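You operate a simulated robot arm through the tools that you are given. There is no shell and no other tool. Be economical: measure what you need, move in short steps, check, and stop when the job is done.

Carry out the task below with a simulated two-armed robot. There is one attempt and no reset: what you move stays moved.

## Task
Lay up the helm: throttle to STOP, wheel straight, blue oarlock back in its stand, locker cover down.
Fine: straight has the yellow band forward; leave the yellow oarlock.

It is judged by the outcome, as a careful person would: the job done as asked, and still so three seconds after it is handed in. It fails if anything else is knocked over, pushed out of place, dropped, spilled or broken. A push-on lid holds only when it is set on centred and level and pressed home; a screw cap is set on level and turned clockwise until tight.

## Robot
Two 6-joint arms with two-finger grippers on one trunk, on a base that drives. Base frame: it is fixed to the floor where the robot stands at the start and does not move with it; the origin is under the middle of the robot, x ahead of it, y to its left, z up. Units: mm, degrees, N and s.
The left shoulder is at the start at [70, 148, 1304], the right one opposite. With the tool pointing down near the work surface each hand reaches from about 240 to 540 mm from the robot's upright axis, wherever it stands, measured 20 degrees to its own side. Places, roughly: locker cover [700, -300, 700]; outer hole of the oarlock stand [900, -200, 600]; steering wheel [900, 100, 700]; throttle knob [900, -100, 700]. Payload 2.45 kg a hand.
Tool frame (each hand has its own): the origin (TCP) lies between the finger pads and is the grasp point; the fingertips stand 30 mm ahead of it; z points along the fingers, y is the line along which they close. Largest opening 106 mm; the body of the gripper starts 79 mm behind the TCP.
Orientation is told as [roll, pitch, yaw] about the base's x, y, z axes, in that order, counted from this pose: with the fingers straight down and closing along the base's y, the tool's x points along the base's -x, its y along +y and its z along -z.

## Interface
- The arms move only by the tool send_rows. It takes "left_rows", "right_rows" or both (then of equal length, played together; a hand with none holds still); each is a list of rows, each an object (a shift or turn left out is 0, a gripper value left out holds the last) with "xyz": the shift along the tool's x, y, z in mm, a list of three; "delta_rot": the turn, a rotation vector about the tool's x, y, z in degrees, a list of three. In form: [{"xyz": [x, y, z], "delta_rot": [wx, wy, wz]}, ...]. A call has 1 to 8 rows; each row shifts and turns the commanded pose from where the row before left it, along the tool's axes as they then stand. "left_gripper" and "right_gripper" are, for a hand that has rows, the finger opening in mm, from 0 to 106, set as the call begins (left out, the last holds). Each row takes 0.2 s and may step no farther than 50 mm and 8.6 degrees from the row before; otherwise, or with a gripper value out of range, the whole call is refused. Where a pose cannot be reached the arm comes as near as it can. A force on the tool above 40 N (or 10 N above the force at the start of the call, whichever is more), or a blocked arm, ends the call early, and 0.2 s more pass. The fingers move at their own pace (about 72 mm/s each) and stop on an object; they squeeze with about 39 N. The grip force told is the motor's: it shows also when the fingers shut on nothing. Time passes only in rows, and 0.2 s behind the last, so rows that do not move let the fingers close. The reply holds the time, the measured pose of the TCP, the force on the tool along the base axes, the opening and the grip force, in the units named above and with some noise, with the torque about the TCP (base axes, N m) and any sound that the robot's microphone picked up.
- Cameras (640 x 400 px; columns grow to the right, rows downward): "scene" is now at [116.3, 3.8, 1497.5]; the picture's right is [0.09, -1.00, 0.00], its down [-0.87, -0.08, -0.49] and it looks along [0.49, 0.04, -0.87] (base axes); focal length 254 px, centre (320, 200). "left" rides on the left gripper at [76, 2, -106] in its tool frame; the picture's right is [-0.02, 1.00, 0.00], its down [-0.78, -0.02, -0.62] and it looks along [-0.62, -0.01, 0.78] (tool axes); focal length 247 px, centre (320, 200). "right" rides on the right gripper at [76, -2, -106] in its tool frame; the picture's right is [0.02, 1.00, 0.00], its down [-0.78, 0.02, -0.62] and it looks along [-0.62, 0.01, 0.78] (tool axes); focal length 247 px, centre (320, 200). There is no depth. A picture from a camera that has moved, and an enlarged one, comes with that camera's place and axes in the base frame and with its lens.
- camera(camera): a new picture of that camera. No time passes.
- move_column(by): slides the trunk up (or, below 0, down) by that many mm; the arms and the scene camera ride with it, the base frame stays. It gives what a move gives, with no picture.
- roll_base(legs): drives the robot by 1 to 6 legs, each [ahead, left, turn to the left] in mm, mm and degrees, along the robot's own axes; the way and the turn of a leg run together, so that a leg with both is an arc; at most 1500 mm and 180 degrees a leg. The arms and the cameras ride along, it lands a little off, and it stops where it bumps. It gives what a move gives.
- pan_tilt(pan, tilt): turns the head with the scene camera to pan (to the left, within 86 degrees either way) and tilt (down, from -29 to 69), counted from straight ahead of the robot. It gives what a move gives.
- zoom(camera, box): a new picture of the part [left, top, right, bottom] of that camera's present view, enlarged. No time passes.
- hand_in(): hands the job in; it is judged then, once.

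Go step by step. Nothing tells you exact positions but the pictures and the camera data: compare them with the known pose of the tool, close in by small moves and look again before you grip or let go. The budget is 120 turns and 92 pictures, counting those below and the enlarged ones. Unless the task says otherwise, let go and move clear before handing in, and close with one line.

The tools are called after "Call:" as name(argument=value, ...) on one line, values as JSON. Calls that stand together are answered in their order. send_rows: Moves the arms, as the interface text tells. Its arguments: {"type":"object","properties":{"left_rows":{"type":"array","items":{"type":"object","properties":{"xyz":{"type":"array","items":{"type":"number"}},"delta_rot":{"type":"array","items":{"type":"number"}}}}},"left_gripper":{"type":"number"},"right_rows":{"type":"array","items":{"type":"object","properties":{"xyz":{"type":"array","items":{"type":"number"}},"delta_rot":{"type":"array","items":{"type":"number"}}}}},"right_gripper":{"type":"number"}},"required":[]} The other tools are called the same way: move_column (by) slides the trunk up or down; roll_base (legs) drives the base; pan_tilt (pan, tilt) turns the head that bears the scene camera; camera (camera) takes a picture; zoom (camera, box) takes an enlarged picture of a part of a camera's view; hand_in () hands the job in.

At the start:

```text
time_s: 0.0
left_position: [397.6, 177.3, 859.0]
left_ee_rot: [-0.1, 0.0, 0.0]
left_force: [0.2, 0.1, 0.5]
left_ft_torque: [-0.01, 0.03, -0.01]
left_width: 106.1
left_gripper_force: 0.0
right_position: [375.6, -220.2, 898.2]
right_ee_rot: [0.1, 0.0, 0.0]
right_force: [-0.1, 0.7, -0.2]
right_ft_torque: [0.01, -0.02, -0.02]
right_width: 106.2
right_gripper_force: 0.0
trunk travel left (down, up): [-777.0, 163.0]
robot x, y, heading: [0.3, -0.9, -0.0]
head pan, tilt: [5.2, 60.6]
```

scene: 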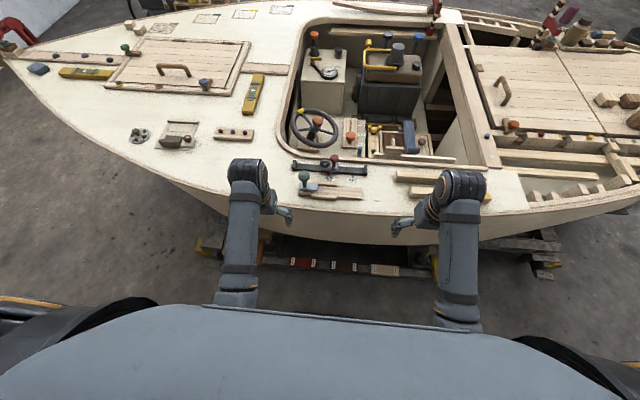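
right: 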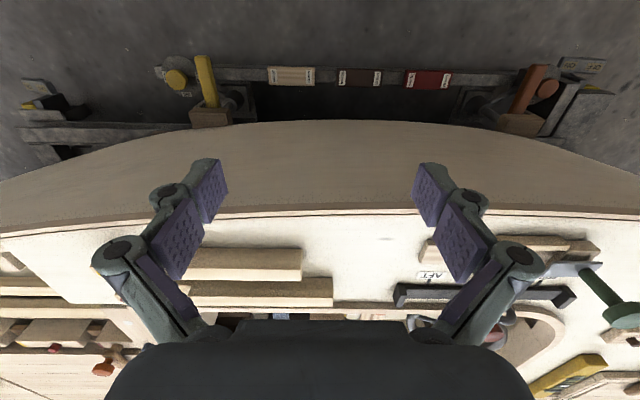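
left: 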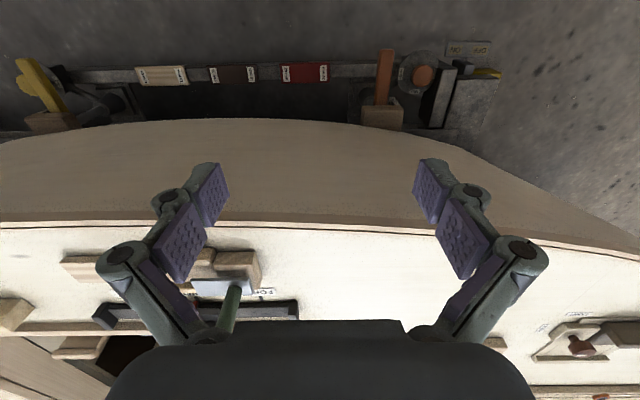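

I see a boat ahead with the cockpit containing a wheel, throttle and oarlocks. I'll zoom in to identify the pieces.

Call:
zoom(camera="scene", box=[270, 10, 470, 135])

Call:
zoom(camera="scene", box=[270, 90, 470, 215])

```text
3.20 times, centred on (370, 72) of scene
camera zoom: at [116.3, 3.8, 1497.5], right [0.09, -1.0, 0.0], down [-0.87, -0.08, -0.49], along [0.49, 0.04, -0.87], focal length 811 px, centre (160, 608)
```

zoom: 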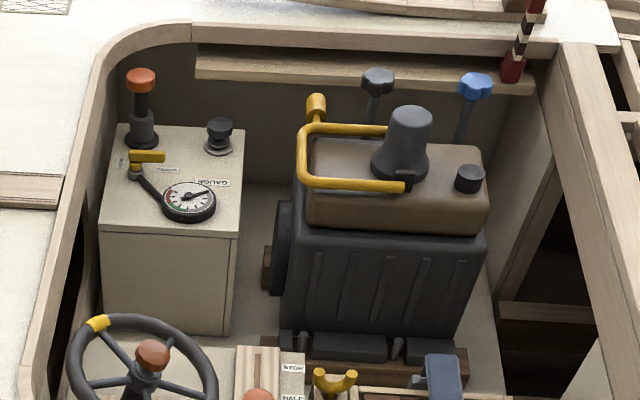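

```text
3.20 times, centred on (370, 152) of scene
camera zoom: at [116.3, 3.8, 1497.5], right [0.09, -1.0, 0.0], down [-0.87, -0.08, -0.49], along [0.49, 0.04, -0.87], focal length 811 px, centre (160, 352)
```

zoom: 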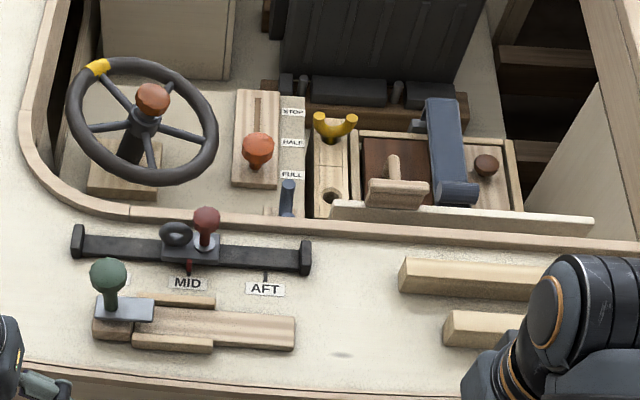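

The bow is to the left (+y), since the AFT label sits to the right. The wheel's band is at about +x+y and has to come to +y. I'll raise the trunk and drive closer in steps.

Call:
move_column(by=100)

Call:
roll_base(legs=[[200, 0, 0]])

Call:
camera(camera="scene")

```text
time_s: 1.3
left_position: [396.9, 177.8, 958.1]
left_ee_rot: [0.0, 0.1, 0.1]
left_force: [-0.2, 0.4, -0.6]
left_ft_torque: [0.03, 0.03, -0.02]
left_width: 105.9
left_gripper_force: 0.0
right_position: [375.2, -221.0, 998.1]
right_ee_rot: [0.0, 0.0, 0.0]
right_force: [0.1, 0.8, 0.1]
right_ft_torque: [0.0, -0.01, 0.01]
right_width: 106.0
right_gripper_force: 0.0
trunk travel left (down, up): [-877.0, 63.0]
robot x, y, heading: [0.3, -0.7, -0.0]
head pan, tilt: [5.2, 60.6]
```

```text
time_s: 2.9
left_position: [593.9, 177.0, 960.6]
left_ee_rot: [-0.1, -0.2, -0.1]
left_force: [0.3, 0.3, -0.8]
left_ft_torque: [-0.01, -0.05, 0.02]
left_width: 105.9
left_gripper_force: 0.0
right_position: [572.0, -220.8, 998.8]
right_ee_rot: [0.0, -0.1, 0.1]
right_force: [0.0, 0.5, -0.5]
right_ft_torque: [0.02, -0.03, -0.06]
right_width: 105.6
right_gripper_force: 0.1
trunk travel left (down, up): [-877.0, 63.0]
robot x, y, heading: [196.9, 0.6, 0.1]
head pan, tilt: [5.2, 60.6]
```

```text
86 pictures are left
camera scene: at [311.0, 3.8, 1597.8], right [0.09, -1.0, 0.0], down [-0.87, -0.08, -0.49], along [0.49, 0.04, -0.87], focal length 254 px, centre (320, 200)
```

scene: 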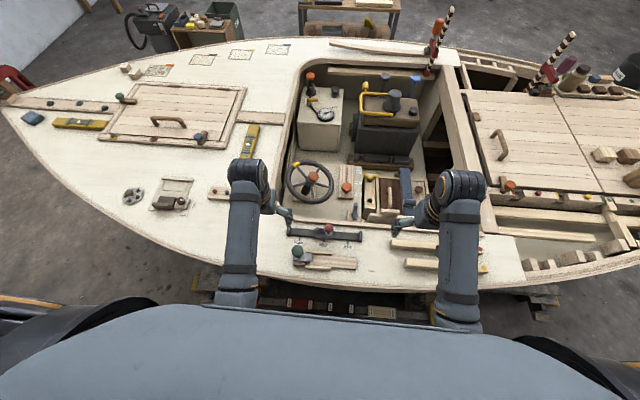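

No bump, and the arms are well clear of the deck. I'll keep driving forward.

Call:
roll_base(legs=[[200, 0, 0]])

Call:
camera(camera="scene")

Call:
camera(camera="right")

Call:
camera(camera="left")

```text
time_s: 4.2
left_position: [625.2, 177.0, 959.0]
left_ee_rot: [0.0, -0.2, 0.0]
left_force: [0.0, -0.1, 0.6]
left_ft_torque: [-0.01, -0.06, 0.0]
left_width: 106.0
left_gripper_force: 0.0
right_position: [602.7, -220.4, 998.4]
right_ee_rot: [0.0, -0.1, 0.1]
right_force: [-0.1, 0.3, 0.0]
right_ft_torque: [-0.01, -0.04, -0.05]
right_width: 106.2
right_gripper_force: 0.1
trunk travel left (down, up): [-877.0, 63.0]
robot x, y, heading: [229.4, -1.0, -0.2]
head pan, tilt: [5.2, 60.6]
stopped in leg 1: the robot was blocked; the commanded pose is now the measured one
```

```text
85 pictures are left
camera scene: at [343.5, 2.9, 1597.7], right [0.09, -1.0, 0.0], down [-0.87, -0.08, -0.49], along [0.49, 0.04, -0.87], focal length 254 px, centre (320, 200)
```

scene: 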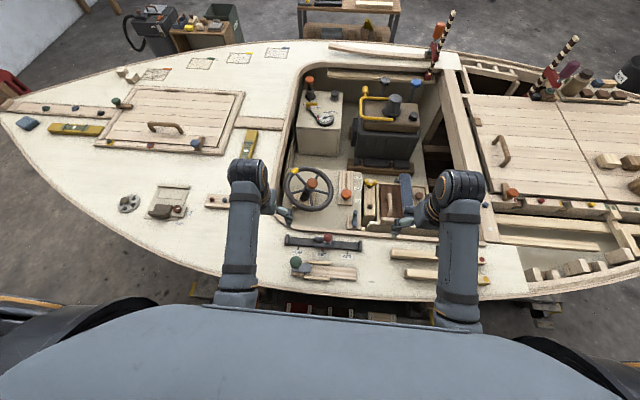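

```text
84 pictures are left
camera right: at [527.5, -223.0, 1106.6], right [-0.02, 1.0, 0.0], down [0.78, 0.02, 0.62], along [0.62, 0.01, -0.78], focal length 247 px, centre (320, 200)
```

right: 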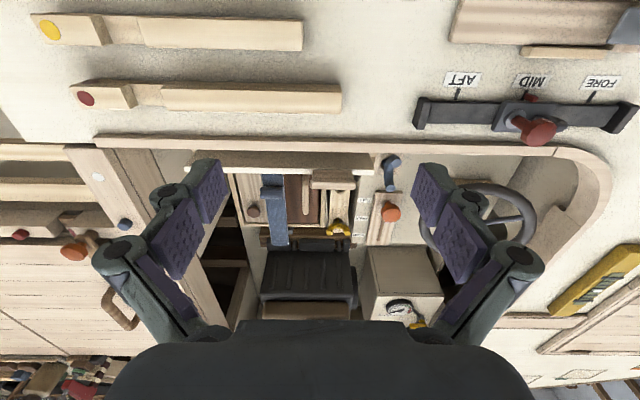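

```text
83 pictures are left
camera left: at [549.3, 178.0, 1065.2], right [0.02, 1.0, 0.0], down [0.78, -0.02, 0.62], along [0.62, -0.01, -0.78], focal length 247 px, centre (320, 200)
```

left: 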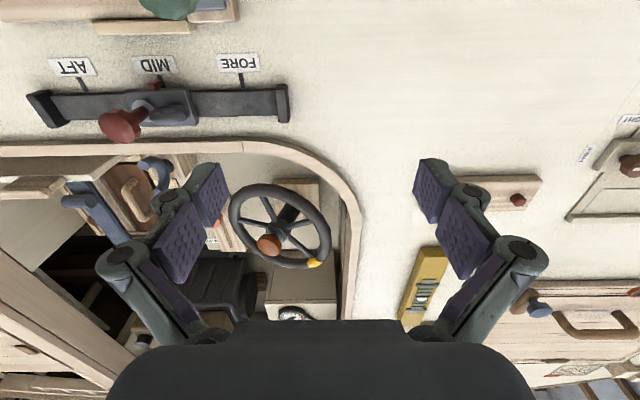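

Blocked at x≈229. The deck is at about z≈800 and the wheel at about z≈745. Lowering the trunk should extend the horizontal reach, so I'll raise the hands first and then lower it.

Call:
send_rows(left_rows=[{"xyz": [0, 0, -40]}, {"xyz": [0, 0, -40]}, {"xyz": [0, 0, -40]}, {"xyz": [0, 0, -40]}, {"xyz": [0, 0, 0]}], right_rows=[{"xyz": [0, 0, -40]}, {"xyz": [0, 0, -40]}, {"xyz": [0, 0, -40]}, {"xyz": [0, 0, 0]}, {"xyz": [0, 0, 0]}])

Call:
move_column(by=-200)

Call:
send_rows(left_rows=[{"xyz": [-40, 0, 0]}, {"xyz": [-40, 0, 0]}, {"xyz": [-40, 0, 0]}, {"xyz": [-40, 0, 0]}, {"xyz": [-40, 0, 0]}, {"xyz": [0, 0, 0]}])

Call:
camera(camera="scene")

```text
time_s: 5.0
left_position: [620.2, 224.0, 1019.4]
left_ee_rot: [10.9, -0.1, -0.2]
left_force: [-0.5, -0.6, -0.1]
left_ft_torque: [-0.02, -0.02, -0.02]
left_width: 105.9
left_gripper_force: 0.0
left hand out of reach, approached as far as the arm can: row 2, 3, 4
right_position: [606.1, -220.2, 998.5]
right_ee_rot: [0.0, 0.0, 0.1]
right_force: [-0.6, -0.1, -0.1]
right_ft_torque: [-0.02, 0.01, 0.02]
right_width: 105.8
right_gripper_force: 0.1
right hand out of reach, approached as far as the arm can: row 1, 2, 3
trunk travel left (down, up): [-877.0, 63.0]
robot x, y, heading: [232.5, 2.1, -0.0]
head pan, tilt: [5.2, 60.6]
stopped in row 4 (left hand): the arm was blocked; the commanded pose is now the measured one
```

```text
time_s: 6.6
left_position: [619.6, 225.7, 856.7]
left_ee_rot: [11.0, -0.2, -0.3]
left_force: [0.3, -0.8, 0.0]
left_ft_torque: [0.02, 0.04, 0.01]
left_width: 105.9
left_gripper_force: 0.1
right_position: [606.6, -222.9, 838.0]
right_ee_rot: [-0.7, -0.5, -0.4]
right_force: [-3.7, -3.5, 11.1]
right_ft_torque: [-0.68, 0.01, -0.2]
right_width: 106.8
right_gripper_force: 0.2
trunk travel left (down, up): [-713.0, 227.0]
robot x, y, heading: [233.6, 3.2, -0.1]
head pan, tilt: [5.2, 60.6]
stopped: the force on the tool passed its limit at 51 N (the readings are from after the stop); the commanded pose is now the measured one
```

```text
time_s: 8.0
left_position: [819.1, 222.6, 856.3]
left_ee_rot: [10.8, -0.3, -0.3]
left_force: [-0.2, -0.3, 0.8]
left_ft_torque: [0.0, 0.01, 0.0]
left_width: 106.2
left_gripper_force: 0.0
right_position: [606.3, -224.4, 837.7]
right_ee_rot: [-0.6, -0.6, -0.2]
right_force: [0.3, -3.1, 8.5]
right_ft_torque: [-0.45, -0.02, 0.07]
right_width: 107.1
right_gripper_force: 0.1
trunk travel left (down, up): [-713.0, 227.0]
robot x, y, heading: [228.2, -0.4, -0.2]
head pan, tilt: [5.2, 60.6]
```

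```text
82 pictures are left
camera scene: at [345.4, 3.2, 1433.9], right [0.09, -1.0, 0.0], down [-0.87, -0.08, -0.49], along [0.49, 0.04, -0.87], focal length 254 px, centre (320, 200)
```

scene: 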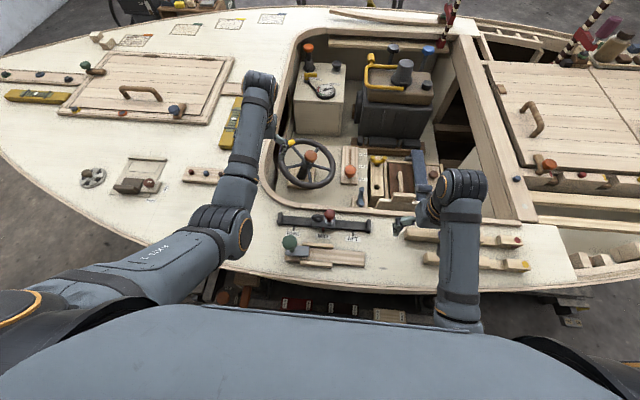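

The right hand touched the deck because its lift hadn't happened before the trunk came down. I'll lift it and check the deck underneath.

Call:
send_rows(right_rows=[{"xyz": [0, 0, -20]}, {"xyz": [0, 0, -30]}, {"xyz": [0, 0, -30]}, {"xyz": [0, 0, 0]}])

Call:
camera(camera="right")

Call:
camera(camera="left")

```text
time_s: 9.0
left_position: [819.8, 222.4, 855.5]
left_ee_rot: [11.1, -0.1, -0.4]
left_force: [0.0, -0.3, -0.5]
left_ft_torque: [-0.01, -0.04, 0.01]
left_width: 106.2
left_gripper_force: 0.0
right_position: [606.4, -223.4, 838.6]
right_ee_rot: [-0.7, -0.5, -0.2]
right_force: [0.4, -0.6, 5.7]
right_ft_torque: [-0.27, -0.03, 0.0]
right_width: 106.8
right_gripper_force: 0.0
right hand out of reach, approached as far as the arm can: row 1, 2, 3
trunk travel left (down, up): [-713.0, 227.0]
robot x, y, heading: [229.1, -0.0, -0.1]
head pan, tilt: [5.2, 60.6]
```

```text
81 pictures are left
camera right: at [530.0, -224.0, 945.5], right [-0.02, 1.0, -0.01], down [0.78, 0.02, 0.63], along [0.63, 0.0, -0.78], focal length 247 px, centre (320, 200)
```

right: 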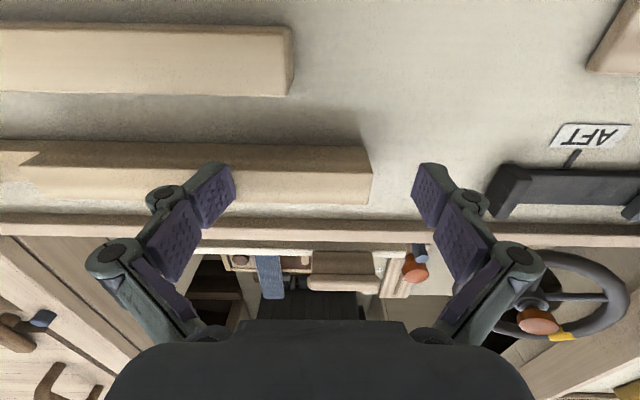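

```text
80 pictures are left
camera left: at [742.5, 203.1, 959.8], right [0.03, 0.98, 0.19], down [0.78, -0.14, 0.61], along [0.62, 0.13, -0.77], focal length 247 px, centre (320, 200)
```

left: 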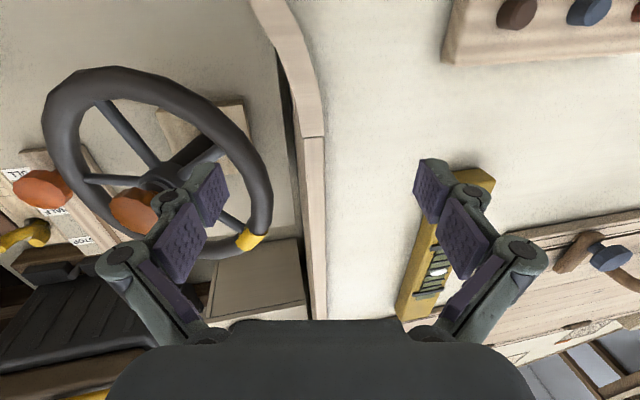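

The right fingertips rest on a fixed rail block and the folded arm can't go up. I'll raise the trunk slightly to free it.

Call:
move_column(by=40)

Call:
send_rows(right_rows=[{"xyz": [-40, 0, 0]}, {"xyz": [-40, 0, 0]}, {"xyz": [-40, 0, -20]}, {"xyz": [-20, 0, -30]}, {"xyz": [0, 0, 0]}])

Call:
camera(camera="right")

```text
time_s: 9.9
left_position: [820.0, 220.6, 896.7]
left_ee_rot: [11.0, -0.1, -0.3]
left_force: [-0.2, -0.1, 0.4]
left_ft_torque: [-0.01, 0.03, 0.02]
left_width: 105.9
left_gripper_force: 0.0
right_position: [608.6, -222.7, 877.5]
right_ee_rot: [-0.6, -0.5, -0.2]
right_force: [0.5, -0.2, -0.2]
right_ft_torque: [0.01, -0.02, -0.03]
right_width: 106.0
right_gripper_force: 0.1
trunk travel left (down, up): [-753.0, 187.0]
robot x, y, heading: [230.7, -1.0, 0.2]
head pan, tilt: [5.2, 60.6]
```

```text
time_s: 11.1
left_position: [819.4, 222.1, 896.3]
left_ee_rot: [11.0, -0.1, -0.4]
left_force: [0.1, -0.1, 0.2]
left_ft_torque: [-0.01, -0.02, 0.01]
left_width: 106.0
left_gripper_force: 0.1
right_position: [754.0, -225.0, 916.3]
right_ee_rot: [-0.7, -0.7, -0.2]
right_force: [-1.3, 0.0, 0.7]
right_ft_torque: [-0.02, -0.02, 0.0]
right_width: 106.0
right_gripper_force: 0.1
right hand out of reach, approached as far as the arm can: row 4
trunk travel left (down, up): [-753.0, 187.0]
robot x, y, heading: [230.0, 3.0, 0.1]
head pan, tilt: [5.2, 60.6]
```

```text
79 pictures are left
camera right: at [675.4, -226.0, 1024.5], right [-0.02, 1.0, -0.01], down [0.78, 0.02, 0.63], along [0.63, 0.0, -0.78], focal length 247 px, centre (320, 200)
```

right: 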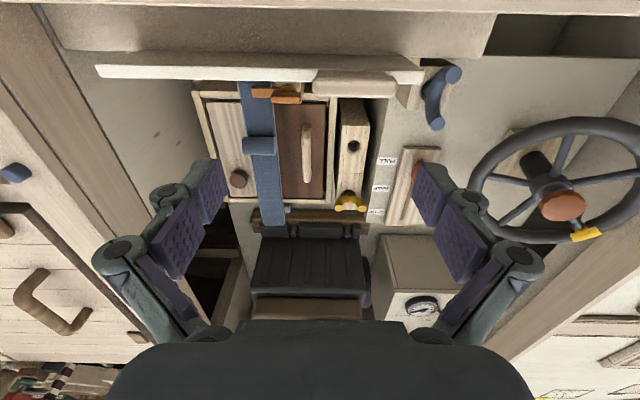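

Good overhead view of the locker, the stand and a blue item near it. I'll zoom in to identify them.

Call:
zoom(camera="right", box=[190, 30, 350, 130])

Call:
zoom(camera="right", box=[330, 50, 490, 150])

Call:
zoom(camera="right", box=[190, 130, 350, 230])

Call:
zoom(camera="right", box=[320, 130, 480, 230])

```text
4.00 times, centred on (270, 80) of right
camera zoom: at [675.4, -226.0, 1024.5], right [-0.02, 1.0, -0.01], down [0.78, 0.02, 0.63], along [0.63, 0.0, -0.78], focal length 988 px, centre (520, 680)
```

zoom: 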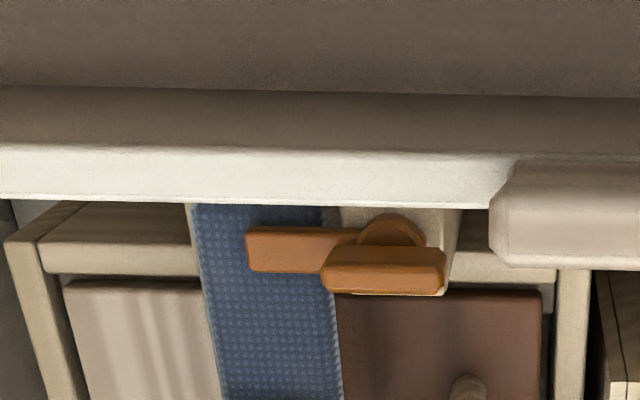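

```text
4.00 times, centred on (410, 100) of right
camera zoom: at [675.4, -226.0, 1024.5], right [-0.02, 1.0, -0.01], down [0.78, 0.02, 0.63], along [0.63, 0.0, -0.78], focal length 988 px, centre (-40, 600)
```

zoom: 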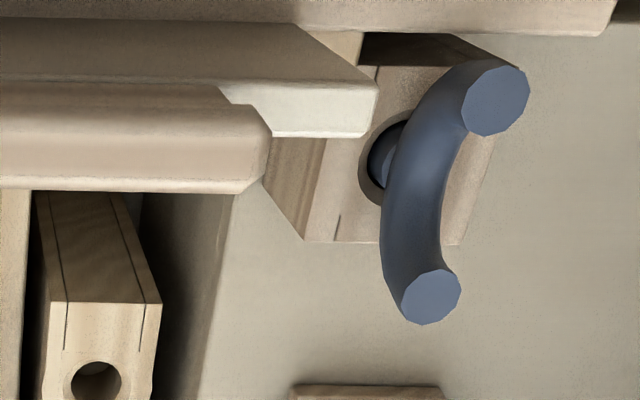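

```text
4.00 times, centred on (270, 180) of right
camera zoom: at [675.4, -226.0, 1024.5], right [-0.02, 1.0, -0.01], down [0.78, 0.02, 0.63], along [0.63, 0.0, -0.78], focal length 988 px, centre (520, 280)
```

zoom: 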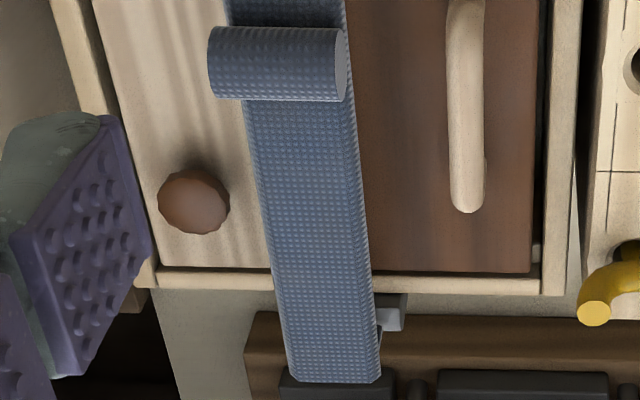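

```text
4.00 times, centred on (400, 180) of right
camera zoom: at [675.4, -226.0, 1024.5], right [-0.02, 1.0, -0.01], down [0.78, 0.02, 0.63], along [0.63, 0.0, -0.78], focal length 988 px, centre (0, 280)
```

zoom: 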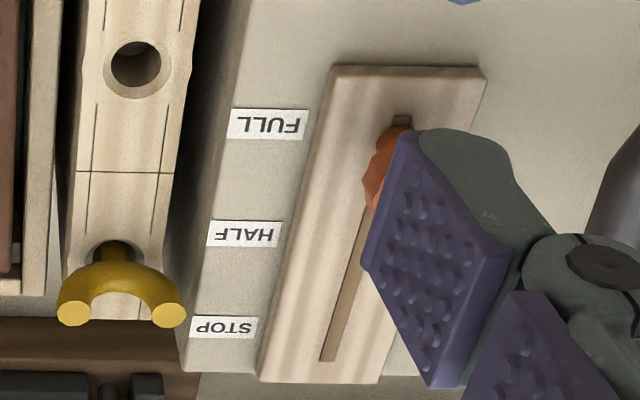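

The blue oarlock stands in a block just off the locker's corner, and the stand has a free outer hole. The cover seems to stand open, with an orange turn-button and a strap, so I want a side view. I'll turn the left hand to look along −y.

Call:
send_rows(left_rows=[{"delta_rot": [0, 0, 8.5]}, {"delta_rot": [0, 0, 8.5]}, {"delta_rot": [0, 0, 8.5]}, {"delta_rot": [0, 0, 8.5]}, {"delta_rot": [0, 0, 8.5]}, {"delta_rot": [0, 0, 8.5]}, {"delta_rot": [0, 0, 8.5]}, {"delta_rot": [0, 0, 8.5]}])

Call:
camera(camera="left")

```text
time_s: 12.9
left_position: [820.3, 221.9, 896.1]
left_ee_rot: [4.2, 10.1, -68.1]
left_force: [0.0, -0.1, -0.3]
left_ft_torque: [0.0, 0.03, -0.02]
left_width: 105.8
left_gripper_force: 0.1
right_position: [754.0, -225.9, 917.0]
right_ee_rot: [-0.6, -0.7, -0.1]
right_force: [0.3, 0.1, 0.0]
right_ft_torque: [0.03, -0.02, -0.01]
right_width: 106.1
right_gripper_force: 0.0
trunk travel left (down, up): [-753.0, 187.0]
robot x, y, heading: [231.8, -1.9, -0.3]
head pan, tilt: [5.2, 60.6]
```

```text
74 pictures are left
camera left: at [792.4, 271.7, 1013.1], right [0.94, 0.34, 0.07], down [0.27, -0.84, 0.47], along [0.22, -0.42, -0.88], focal length 247 px, centre (320, 200)
```

left: 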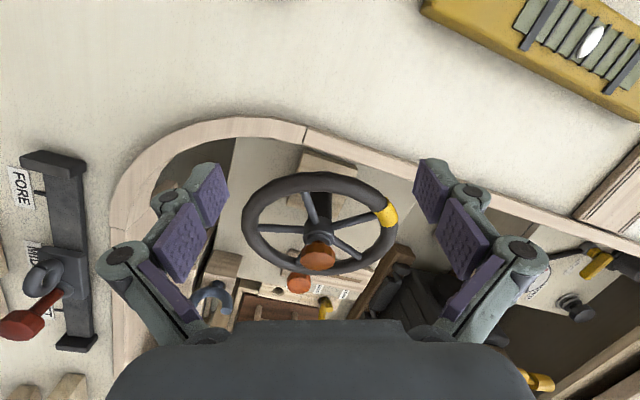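

The gripper hides the locker from there. I'll yaw the right hand, which is right over the locker, for a side-on view, and turn the left hand back.

Call:
send_rows(left_rows=[{"delta_rot": [0, 0, -8.5]}, {"delta_rot": [0, 0, -8.5]}, {"delta_rot": [0, 0, -8.5]}, {"delta_rot": [0, 0, -8.5]}, {"delta_rot": [0, 0, -8.5]}, {"delta_rot": [0, 0, -8.5]}, {"delta_rot": [0, 0, -8.5]}, {"delta_rot": [0, 0, -8.5]}], right_rows=[{"delta_rot": [0, 0, 8.5]}, {"delta_rot": [0, 0, 8.5]}, {"delta_rot": [0, 0, 8.5]}, {"delta_rot": [0, 0, 8.5]}, {"delta_rot": [0, 0, 8.5]}, {"delta_rot": [0, 0, 8.5]}, {"delta_rot": [0, 0, 8.5]}, {"delta_rot": [0, 0, 8.5]}])

Call:
camera(camera="right")

```text
time_s: 14.7
left_position: [820.7, 221.5, 895.0]
left_ee_rot: [10.9, -0.1, -0.2]
left_force: [0.2, 0.2, 0.1]
left_ft_torque: [0.02, -0.03, 0.0]
left_width: 106.1
left_gripper_force: 0.0
right_position: [753.7, -224.2, 917.1]
right_ee_rot: [0.4, -0.8, -68.5]
right_force: [-0.1, -0.2, -0.8]
right_ft_torque: [-0.01, -0.02, 0.02]
right_width: 106.1
right_gripper_force: 0.2
trunk travel left (down, up): [-753.0, 187.0]
robot x, y, heading: [229.3, 0.6, 0.1]
head pan, tilt: [5.2, 60.6]
```

```text
73 pictures are left
camera right: at [723.6, -153.2, 1023.5], right [0.92, 0.39, 0.0], down [0.3, -0.72, 0.63], along [0.25, -0.58, -0.78], focal length 247 px, centre (320, 200)
```

right: 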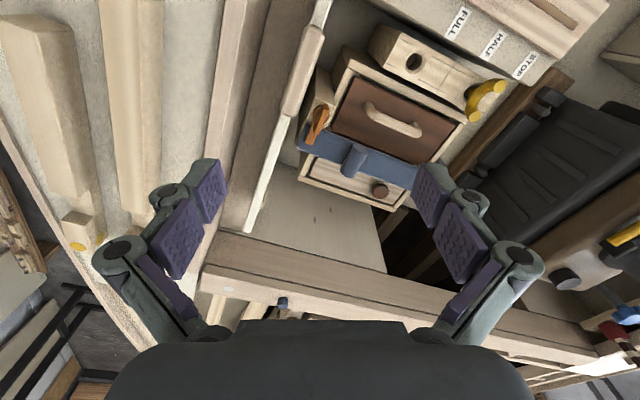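

Call:
zoom(camera="right", box=[270, 10, 510, 160])

Call:
zoom(camera="right", box=[200, 0, 360, 240])

```text
2.67 times, centred on (390, 85) of right
camera zoom: at [723.6, -153.2, 1023.5], right [0.92, 0.39, 0.0], down [0.3, -0.72, 0.63], along [0.25, -0.58, -0.78], focal length 659 px, centre (133, 507)
```

zoom: 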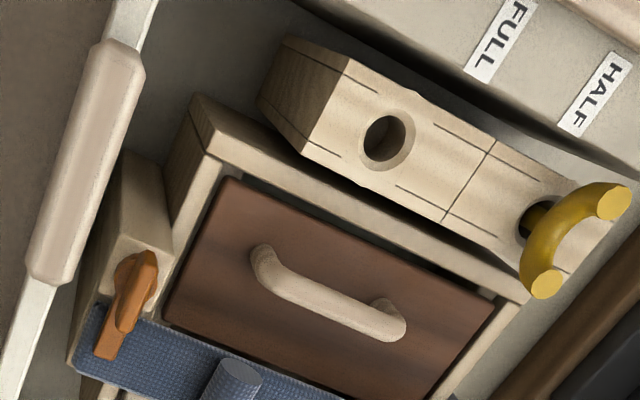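

```text
1.67 times, centred on (280, 120) of right
camera zoom: at [723.6, -153.2, 1023.5], right [0.92, 0.39, 0.0], down [0.3, -0.72, 0.63], along [0.25, -0.58, -0.78], focal length 412 px, centre (387, 333)
```

zoom: 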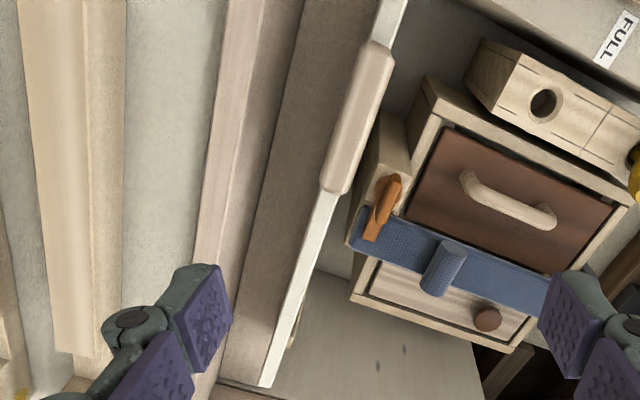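

Call:
zoom(camera="scene", box=[340, 130, 480, 220])

```text
4.44 times, centred on (410, 175) of scene
camera zoom: at [346.3, 3.1, 1473.9], right [0.09, -1.0, 0.0], down [-0.87, -0.08, -0.49], along [0.49, 0.04, -0.87], focal length 1126 px, centre (-80, 311)
```

zoom: 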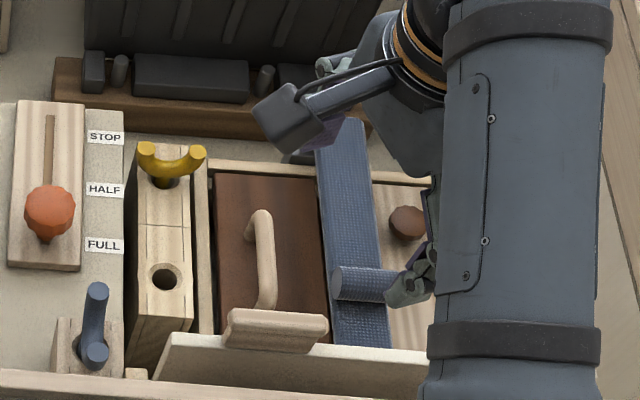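

The geometry around the cover is unclear: it stands upright at about x=727 and z=786, and the blue bar sits around z≈690 over the box. I'll turn the right hand further to look back toward −x.

Call:
send_rows(right_rows=[{"xyz": [-43, 26, 0]}, {"xyz": [-43, 26, 0]}, {"delta_rot": [0, 0, 8.5]}, {"delta_rot": [0, 0, 8.5]}, {"delta_rot": [0, 0, 8.5]}, {"delta_rot": [0, 0, 8.5]}, {"delta_rot": [0, 0, 8.5]}, {"delta_rot": [0, 0, 8.5]}])

Call:
send_rows(right_rows=[{"delta_rot": [0, 0, 8.5]}, {"delta_rot": [0, 0, 8.5]}, {"delta_rot": [0, 0, 8.5]}, {"delta_rot": [0, 0, 8.5]}])

Call:
camera(camera="right")

```text
refused: row 1 steps farther than a row can; nothing moved
```

```text
time_s: 15.7
left_position: [820.5, 220.8, 894.9]
left_ee_rot: [11.0, -0.2, -0.2]
left_force: [-0.7, 0.4, -0.3]
left_ft_torque: [0.02, -0.01, 0.02]
left_width: 106.1
left_gripper_force: 0.1
right_position: [754.5, -224.6, 917.5]
right_ee_rot: [0.6, -0.6, -102.5]
right_force: [0.3, -0.1, -0.1]
right_ft_torque: [-0.02, 0.03, -0.01]
right_width: 106.1
right_gripper_force: 0.1
trunk travel left (down, up): [-753.0, 187.0]
robot x, y, heading: [229.8, 1.5, 0.0]
head pan, tilt: [5.2, 60.6]
```

```text
69 pictures are left
camera right: at [768.6, -148.3, 1024.2], right [0.98, -0.19, 0.01], down [-0.16, -0.76, 0.63], along [-0.11, -0.62, -0.78], focal length 247 px, centre (320, 200)
```

right: 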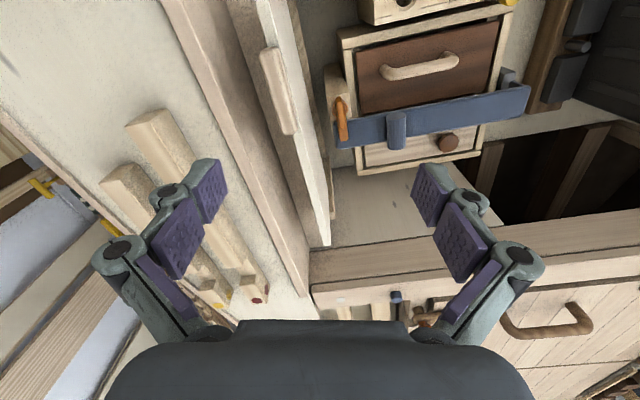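

Call:
zoom(camera="right", box=[310, 0, 550, 150])

Call:
zoom(camera="right", box=[220, 0, 420, 250])

```text
2.67 times, centred on (430, 75) of right
camera zoom: at [768.6, -148.3, 1024.2], right [0.98, -0.19, 0.01], down [-0.16, -0.76, 0.63], along [-0.11, -0.62, -0.78], focal length 659 px, centre (27, 533)
```

zoom: 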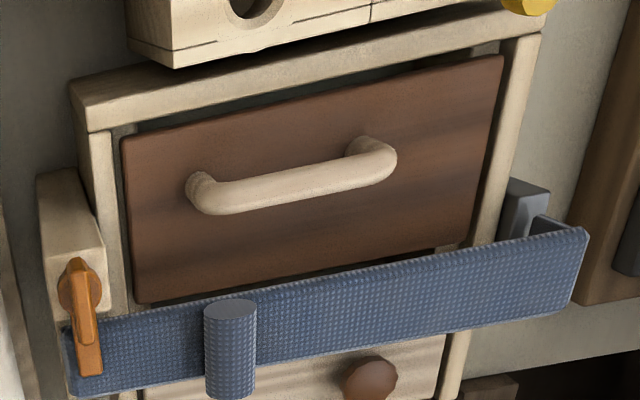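

```text
1.60 times, centred on (320, 125) of right
camera zoom: at [768.6, -148.3, 1024.2], right [0.98, -0.19, 0.01], down [-0.16, -0.76, 0.63], along [-0.11, -0.62, -0.78], focal length 395 px, centre (320, 320)
```

zoom: 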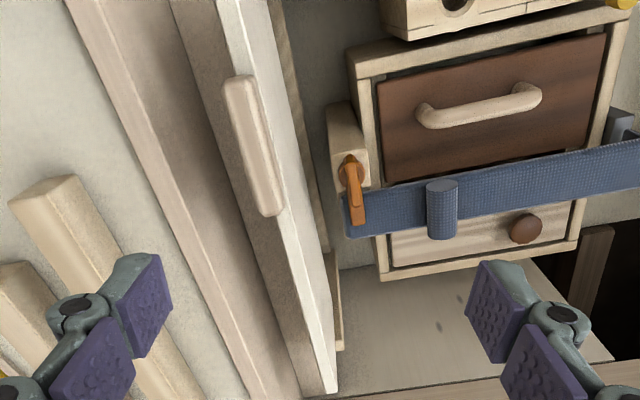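

The blue strip is a bar held by an orange turn-button over a box. I still need a frontal view of the standing panel, so I'll yaw further and shift.

Call:
send_rows(right_rows=[{"xyz": [-13, 34, 0]}, {"xyz": [-13, 34, 0]}, {"xyz": [-13, 34, 0]}, {"delta_rot": [0, 0, 8.5]}, {"delta_rot": [0, 0, 8.5]}, {"delta_rot": [0, 0, 8.5]}, {"delta_rot": [0, 0, 8.5]}, {"delta_rot": [0, 0, 8.5]}])

Call:
camera(camera="right")

```text
time_s: 17.5
left_position: [820.7, 222.1, 894.8]
left_ee_rot: [11.0, -0.1, -0.4]
left_force: [-0.4, 0.0, -0.2]
left_ft_torque: [0.02, -0.01, 0.02]
left_width: 106.0
left_gripper_force: 0.1
right_position: [846.6, -283.2, 918.7]
right_ee_rot: [0.9, 0.1, -144.9]
right_force: [0.3, 0.8, 0.3]
right_ft_torque: [0.03, 0.0, 0.02]
right_width: 106.2
right_gripper_force: 0.0
trunk travel left (down, up): [-753.0, 187.0]
robot x, y, heading: [231.1, 1.4, -0.3]
head pan, tilt: [5.2, 60.6]
```

```text
66 pictures are left
camera right: at [906.1, -237.2, 1026.4], right [0.59, -0.81, 0.01], down [-0.64, -0.46, 0.62], along [-0.49, -0.38, -0.78], focal length 247 px, centre (320, 200)
```

right: 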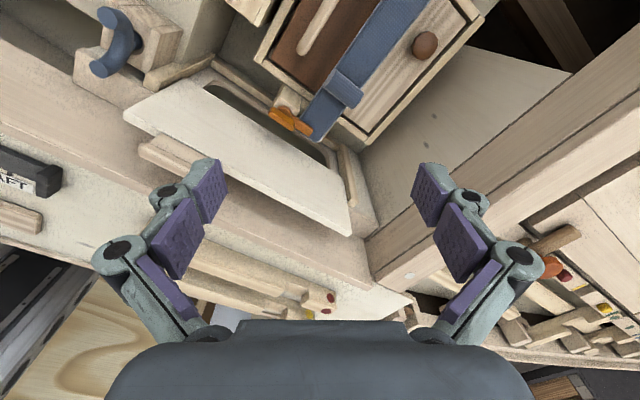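

Call:
zoom(camera="right", box=[80, 0, 400, 250])

```text
1.60 times, centred on (240, 125) of right
camera zoom: at [906.1, -237.2, 1026.4], right [0.59, -0.81, 0.01], down [-0.64, -0.46, 0.62], along [-0.49, -0.38, -0.78], focal length 395 px, centre (448, 320)
```

zoom: 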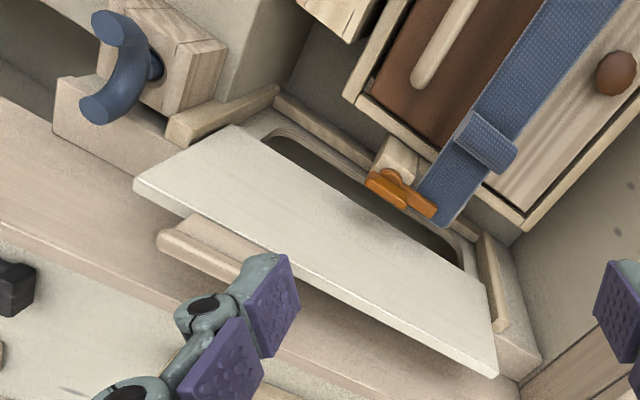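

Now it's clear. The cover is a vertical panel (y −422..−137, z 650..787, x≈735) above an opening in the cockpit side wall, running between vertical rails, so it slides down. The orange turn-button at its lower edge may hold it up. I'll zoom in there.

Call:
zoom(camera="right", box=[240, 60, 360, 160])

Call:
zoom(camera="right", box=[70, 0, 210, 110])

```text
4.00 times, centred on (300, 110) of right
camera zoom: at [906.1, -237.2, 1026.4], right [0.59, -0.81, 0.01], down [-0.64, -0.46, 0.62], along [-0.49, -0.38, -0.78], focal length 988 px, centre (400, 560)
```

zoom: 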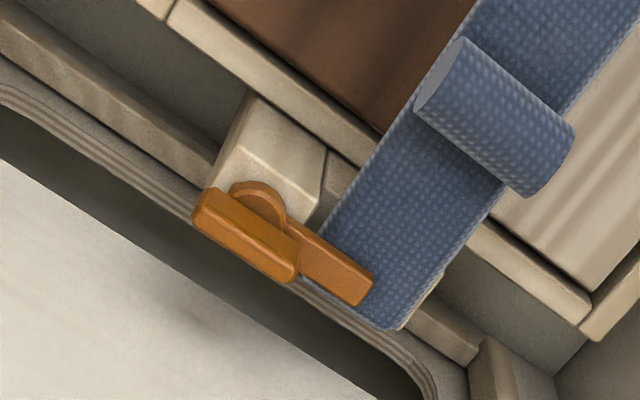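

```text
3.64 times, centred on (140, 55) of right
camera zoom: at [906.1, -237.2, 1026.4], right [0.59, -0.81, 0.01], down [-0.64, -0.46, 0.62], along [-0.49, -0.38, -0.78], focal length 898 px, centre (974, 727)
```

zoom: 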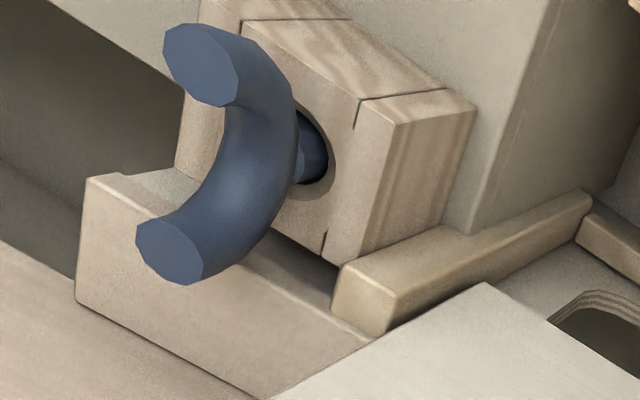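

Confirmed: the wall opening runs from z≈505 to 722 between vertical rails, so the cover slides down about 135 mm. A grip sits on its top edge at about (731, −205, 810). The blue oarlock is in a block at about (759, −88), with tips at z≈741. I'll turn the right hand to yaw 180 to keep its camera clear of the coaming, close it and go above the grip.

Call:
send_rows(right_rows=[{"delta_rot": [0, 0, 8.5]}, {"delta_rot": [0, 0, 8.5]}, {"delta_rot": [0, 0, 8.5]}, {"delta_rot": [0, 0, 8.5]}, {"xyz": [-38, -19, 0]}, {"xyz": [-38, -19, 0]}, {"xyz": [-38, -19, 0]}, {}], right_gripper=0)

Call:
camera(camera="right")

Call:
camera(camera="scene")

```text
time_s: 19.3
left_position: [820.7, 221.7, 893.5]
left_ee_rot: [11.0, 0.0, -0.3]
left_force: [0.1, 0.2, -0.5]
left_ft_torque: [-0.03, -0.01, -0.02]
left_width: 105.9
left_gripper_force: 0.1
right_position: [770.5, -274.6, 909.3]
right_ee_rot: [1.6, -0.5, -174.0]
right_force: [0.4, 0.0, 0.2]
right_ft_torque: [0.01, 0.01, -0.01]
right_width: 0.2
right_gripper_force: 28.7
right hand out of reach, approached as far as the arm can: row 5, 6, 7
trunk travel left (down, up): [-753.0, 187.0]
robot x, y, heading: [228.5, 0.6, 0.1]
head pan, tilt: [5.2, 60.6]
```

```text
62 pictures are left
camera right: at [845.8, -262.0, 1016.5], right [0.13, -0.99, 0.03], down [-0.77, -0.08, 0.63], along [-0.62, -0.1, -0.78], focal length 247 px, centre (320, 200)
```

right: 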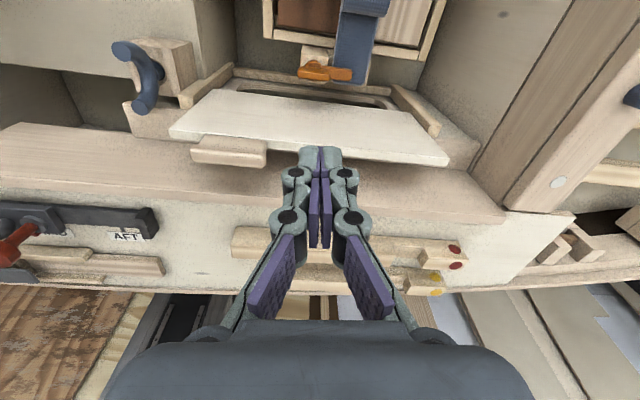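

```text
61 pictures are left
camera scene: at [347.1, 2.6, 1473.8], right [0.09, -1.0, 0.0], down [-0.87, -0.08, -0.49], along [0.49, 0.04, -0.87], focal length 254 px, centre (320, 200)
```

scene: 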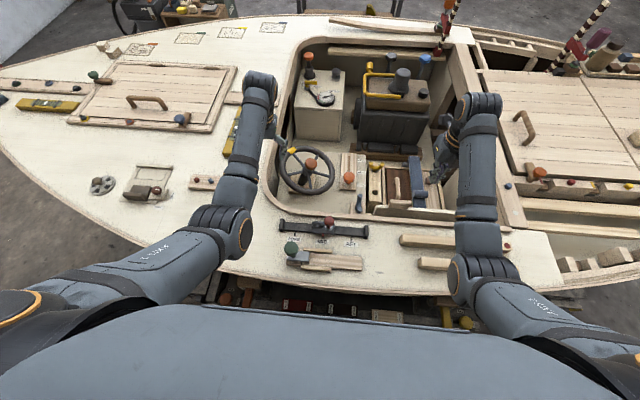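

The wrist limits the reach at yaw 180. I'll go back to yaw 0 and use a pitch so the fingers lean back toward the robot, which lifts the hand camera over the coaming.

Call:
send_rows(right_rows=[{"delta_rot": [0, 0, -8.5]}, {"delta_rot": [0, 0, -8.5]}, {"delta_rot": [0, 0, -8.5]}, {"delta_rot": [0, 0, -8.5]}, {"delta_rot": [0, 0, -8.5]}, {"delta_rot": [0, 0, -8.5]}, {"delta_rot": [0, 0, -8.5]}, {"delta_rot": [0, 0, -8.5]}])

Call:
send_rows(right_rows=[{"delta_rot": [0, 0, -8.5]}, {"delta_rot": [0, 0, -8.5]}, {"delta_rot": [0, 0, -8.5]}, {"delta_rot": [0, 0, -8.5]}, {"delta_rot": [0, 0, -8.5]}, {"delta_rot": [0, 0, -8.5]}, {"delta_rot": [0, 0, -8.5]}, {"delta_rot": [0, 0, -8.5]}])

Call:
send_rows(right_rows=[{"delta_rot": [0, 0, -8.5]}, {"delta_rot": [0, 0, -8.5]}, {"delta_rot": [0, 0, -8.5]}, {"delta_rot": [0, 0, -8.5]}, {"delta_rot": [0, 0, -4.5]}])

```text
time_s: 21.1
left_position: [818.9, 221.9, 895.9]
left_ee_rot: [11.0, -0.1, -0.3]
left_force: [1.0, 0.1, 0.3]
left_ft_torque: [0.03, -0.02, 0.02]
left_width: 106.0
left_gripper_force: 0.0
right_position: [769.2, -274.9, 909.6]
right_ee_rot: [0.3, -1.2, -107.1]
right_force: [0.4, -0.5, 0.4]
right_ft_torque: [0.04, 0.0, 0.01]
right_width: 0.1
right_gripper_force: 28.5
trunk travel left (down, up): [-753.0, 187.0]
robot x, y, heading: [230.6, 0.0, -0.1]
head pan, tilt: [5.2, 60.6]
```

```text
time_s: 22.9
left_position: [820.7, 222.1, 895.0]
left_ee_rot: [10.9, -0.1, -0.3]
left_force: [0.3, 0.6, 0.7]
left_ft_torque: [0.0, 0.0, -0.01]
left_width: 105.9
left_gripper_force: 0.0
right_position: [769.7, -274.9, 911.3]
right_ee_rot: [-1.0, -0.7, -39.3]
right_force: [-0.4, 0.4, 0.2]
right_ft_torque: [0.01, -0.01, 0.01]
right_width: 0.0
right_gripper_force: 28.5
trunk travel left (down, up): [-753.0, 187.0]
robot x, y, heading: [227.7, -0.1, -0.2]
head pan, tilt: [5.2, 60.6]
```

```text
time_s: 24.1
left_position: [821.3, 221.3, 894.6]
left_ee_rot: [11.1, -0.1, -0.3]
left_force: [1.4, 0.5, -0.6]
left_ft_torque: [0.01, 0.01, -0.01]
left_width: 106.0
left_gripper_force: 0.0
right_position: [770.6, -276.0, 909.6]
right_ee_rot: [-1.2, 0.1, -0.7]
right_force: [-0.6, 0.7, 0.0]
right_ft_torque: [-0.01, -0.03, -0.03]
right_width: 0.1
right_gripper_force: 28.9
trunk travel left (down, up): [-753.0, 187.0]
robot x, y, heading: [228.6, 1.8, -0.1]
head pan, tilt: [5.2, 60.6]
```

Call:
send_rows(right_rows=[{"delta_rot": [0, 8.4, 0]}, {"delta_rot": [0, 8.4, 0]}, {"delta_rot": [0, 8.2, 0]}, {"xyz": [9.5, 25, 21]}, {"xyz": [9.5, 25, 21]}, {}])

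Call:
camera(camera="right")

Call:
camera(camera="left")

```text
time_s: 25.5
left_position: [820.7, 221.6, 894.6]
left_ee_rot: [11.0, -0.1, -0.3]
left_force: [-0.1, -0.7, -1.3]
left_ft_torque: [0.01, 0.02, 0.04]
left_width: 106.1
left_gripper_force: 0.0
right_position: [755.9, -228.5, 858.4]
right_ee_rot: [-1.3, 25.1, -1.4]
right_force: [0.8, 0.7, 0.4]
right_ft_torque: [0.01, 0.01, 0.02]
right_width: 0.2
right_gripper_force: 28.1
right hand out of reach, approached as far as the arm can: row 1, 2, 4, 5
trunk travel left (down, up): [-753.0, 187.0]
robot x, y, heading: [227.3, 0.9, 0.1]
head pan, tilt: [5.2, 60.6]
```

```text
60 pictures are left
camera right: at [732.1, -226.6, 988.6], right [-0.01, 1.0, -0.01], down [0.97, 0.01, 0.23], along [0.23, -0.01, -0.97], focal length 247 px, centre (320, 200)
```

right: 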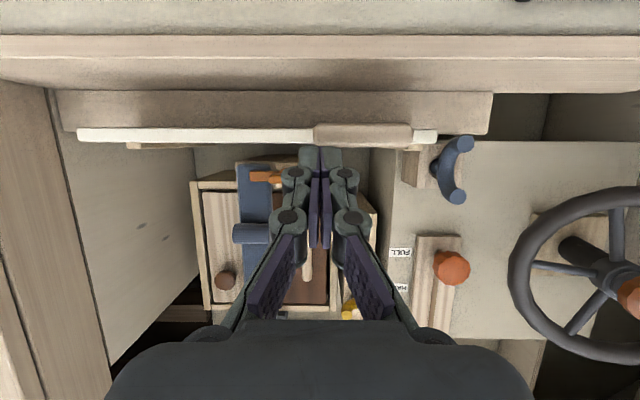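

```text
59 pictures are left
camera left: at [743.6, 202.4, 999.3], right [0.03, 0.98, 0.19], down [0.78, -0.14, 0.61], along [0.62, 0.13, -0.77], focal length 247 px, centre (320, 200)
```

left: 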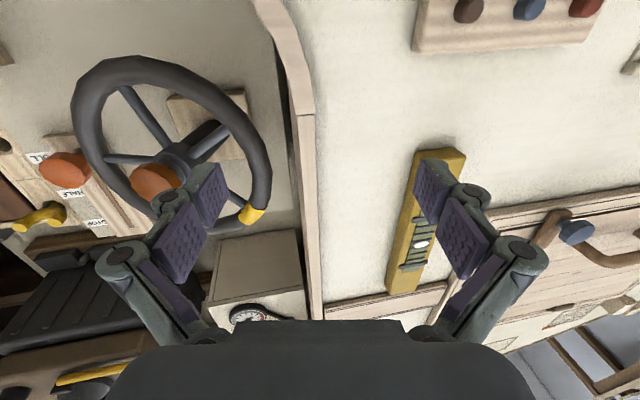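

The grip centre is at about (728, −199, 805). The wrist limit blocks this pitch, so I'll raise the trunk to steepen the forearm and then lower the hand.

Call:
move_column(by=120)

Call:
send_rows(right_rows=[{"xyz": [-13.2, 10, 27.2]}, {"xyz": [-13.2, 10, 27.2]}, {"xyz": [-13.2, 0, 27.2]}, {"xyz": [0, 0, 0]}])

```text
time_s: 27.0
left_position: [821.0, 220.9, 1015.2]
left_ee_rot: [11.0, -0.2, -0.4]
left_force: [0.6, -0.4, 0.4]
left_ft_torque: [0.01, 0.02, -0.02]
left_width: 106.0
left_gripper_force: 0.1
right_position: [755.2, -227.8, 978.9]
right_ee_rot: [-1.3, 25.0, -1.3]
right_force: [-0.8, -0.3, -0.4]
right_ft_torque: [-0.03, -0.03, -0.01]
right_width: 0.0
right_gripper_force: 28.6
trunk travel left (down, up): [-873.0, 67.0]
robot x, y, heading: [227.4, -1.6, 0.2]
head pan, tilt: [5.2, 60.6]
```

```text
time_s: 28.0
left_position: [821.3, 221.6, 1014.8]
left_ee_rot: [11.0, -0.2, -0.3]
left_force: [-0.1, 0.4, 0.5]
left_ft_torque: [0.03, -0.02, -0.02]
left_width: 105.9
left_gripper_force: 0.0
right_position: [747.4, -210.5, 893.5]
right_ee_rot: [-1.3, 25.1, -1.4]
right_force: [0.3, 0.5, 0.6]
right_ft_torque: [-0.01, 0.02, -0.01]
right_width: 0.1
right_gripper_force: 28.7
right hand out of reach, approached as far as the arm can: row 3
trunk travel left (down, up): [-873.0, 67.0]
robot x, y, heading: [228.6, -0.7, -0.0]
head pan, tilt: [5.2, 60.6]
```

Call:
send_rows(right_rows=[{"xyz": [-5, 0, 15]}, {"xyz": [-5, 0, 15]}, {}])

Call:
camera(camera="right")

```text
time_s: 28.8
left_position: [821.5, 221.7, 1015.3]
left_ee_rot: [11.0, -0.1, -0.3]
left_force: [0.5, 0.7, -0.4]
left_ft_torque: [0.03, 0.02, 0.0]
left_width: 105.9
left_gripper_force: 0.0
right_position: [733.7, -210.5, 869.5]
right_ee_rot: [-1.3, 25.1, -1.4]
right_force: [-0.5, 0.3, -0.2]
right_ft_torque: [0.01, -0.03, -0.04]
right_width: 0.2
right_gripper_force: 28.8
right hand out of reach, approached as far as the arm can: row 1, 2
trunk travel left (down, up): [-873.0, 67.0]
robot x, y, heading: [228.9, 0.8, -0.0]
head pan, tilt: [5.2, 60.6]
```

```text
58 pictures are left
camera right: at [709.2, -209.6, 999.5], right [-0.01, 1.0, -0.01], down [0.97, 0.01, 0.23], along [0.23, -0.01, -0.97], focal length 247 px, centre (320, 200)
```

right: 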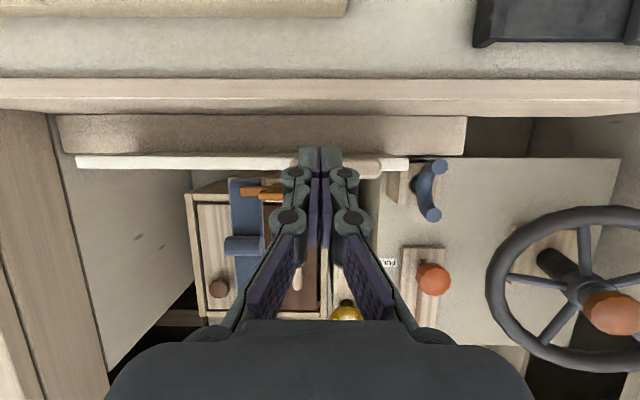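

Call:
send_rows(right_rows=[{"xyz": [-9.5, 0, 10]}, {"xyz": [-9.5, 0, 10]}, {}])

```text
time_s: 29.6
left_position: [820.3, 223.1, 1016.1]
left_ee_rot: [10.9, 0.0, -0.3]
left_force: [-0.5, 0.2, -0.3]
left_ft_torque: [0.01, 0.01, 0.04]
left_width: 106.2
left_gripper_force: 0.0
right_position: [724.2, -212.4, 855.2]
right_ee_rot: [-1.4, 25.1, -1.4]
right_force: [-0.3, -0.5, -0.1]
right_ft_torque: [-0.02, -0.02, -0.01]
right_width: 0.0
right_gripper_force: 28.5
right hand out of reach, approached as far as the arm can: row 1, 2
trunk travel left (down, up): [-873.0, 67.0]
robot x, y, heading: [230.3, -1.6, -0.2]
head pan, tilt: [5.2, 60.6]
```

At this trunk height the arm is at its far limit. I'll raise the hand a little and lower the trunk by 60.

Call:
send_rows(right_rows=[{"xyz": [2.9, 0, -26.3]}, {"xyz": [2.9, 0, -26.3]}, {}])

Call:
move_column(by=-60)

```text
time_s: 30.4
left_position: [820.4, 221.4, 1014.6]
left_ee_rot: [11.1, -0.1, -0.3]
left_force: [-0.1, 0.3, 0.3]
left_ft_torque: [0.0, -0.03, 0.0]
left_width: 106.2
left_gripper_force: 0.0
right_position: [742.2, -211.1, 905.0]
right_ee_rot: [-1.4, 25.0, -1.4]
right_force: [-0.8, 0.5, 0.0]
right_ft_torque: [-0.01, -0.04, -0.02]
right_width: 0.0
right_gripper_force: 28.6
trunk travel left (down, up): [-873.0, 67.0]
robot x, y, heading: [228.3, 0.1, 0.0]
head pan, tilt: [5.2, 60.6]
```

```text
time_s: 31.4
left_position: [820.8, 221.0, 955.3]
left_ee_rot: [11.0, -0.1, -0.3]
left_force: [0.5, -0.5, -0.4]
left_ft_torque: [0.01, 0.0, -0.03]
left_width: 106.1
left_gripper_force: 0.1
right_position: [741.3, -210.9, 844.7]
right_ee_rot: [-1.3, 25.1, -1.4]
right_force: [-0.1, -0.1, 0.1]
right_ft_torque: [-0.03, 0.03, 0.0]
right_width: 0.1
right_gripper_force: 28.8
trunk travel left (down, up): [-813.0, 127.0]
robot x, y, heading: [229.1, 0.6, 0.3]
head pan, tilt: [5.2, 60.6]
```

The fingertips are about 5 mm above the grip. I'll press straight down.

Call:
send_rows(right_rows=[{"xyz": [-4.2, 0, 9.06]}, {"xyz": [-4.2, 0, 9.06]}, {"xyz": [-4.2, 0, 9.06]}, {}])

Call:
camera(camera="right")

```text
time_s: 32.4
left_position: [820.8, 221.5, 955.2]
left_ee_rot: [11.0, 0.0, -0.3]
left_force: [-0.6, -0.1, 0.4]
left_ft_torque: [-0.01, 0.01, 0.01]
left_width: 105.9
left_gripper_force: 0.0
right_position: [737.3, -211.2, 816.4]
right_ee_rot: [-1.3, 25.2, -1.4]
right_force: [0.2, -0.3, 0.0]
right_ft_torque: [0.01, 0.0, 0.01]
right_width: 0.1
right_gripper_force: 28.2
right hand out of reach, approached as far as the arm can: row 3
trunk travel left (down, up): [-813.0, 127.0]
robot x, y, heading: [225.4, 2.4, 0.0]
head pan, tilt: [5.2, 60.6]
```

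```text
57 pictures are left
camera right: at [712.7, -210.8, 947.5], right [-0.01, 1.0, -0.01], down [0.97, 0.01, 0.23], along [0.23, -0.01, -0.97], focal length 247 px, centre (320, 200)
```

right: 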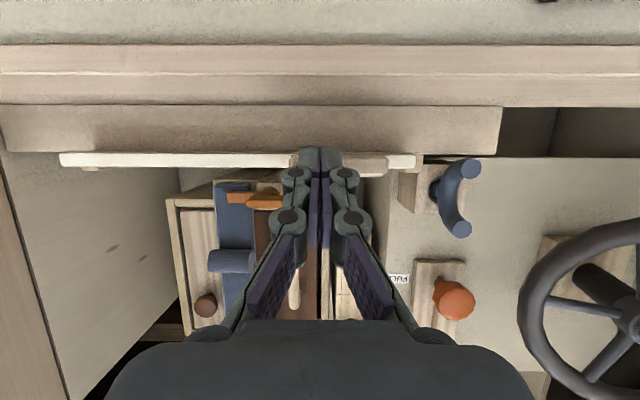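

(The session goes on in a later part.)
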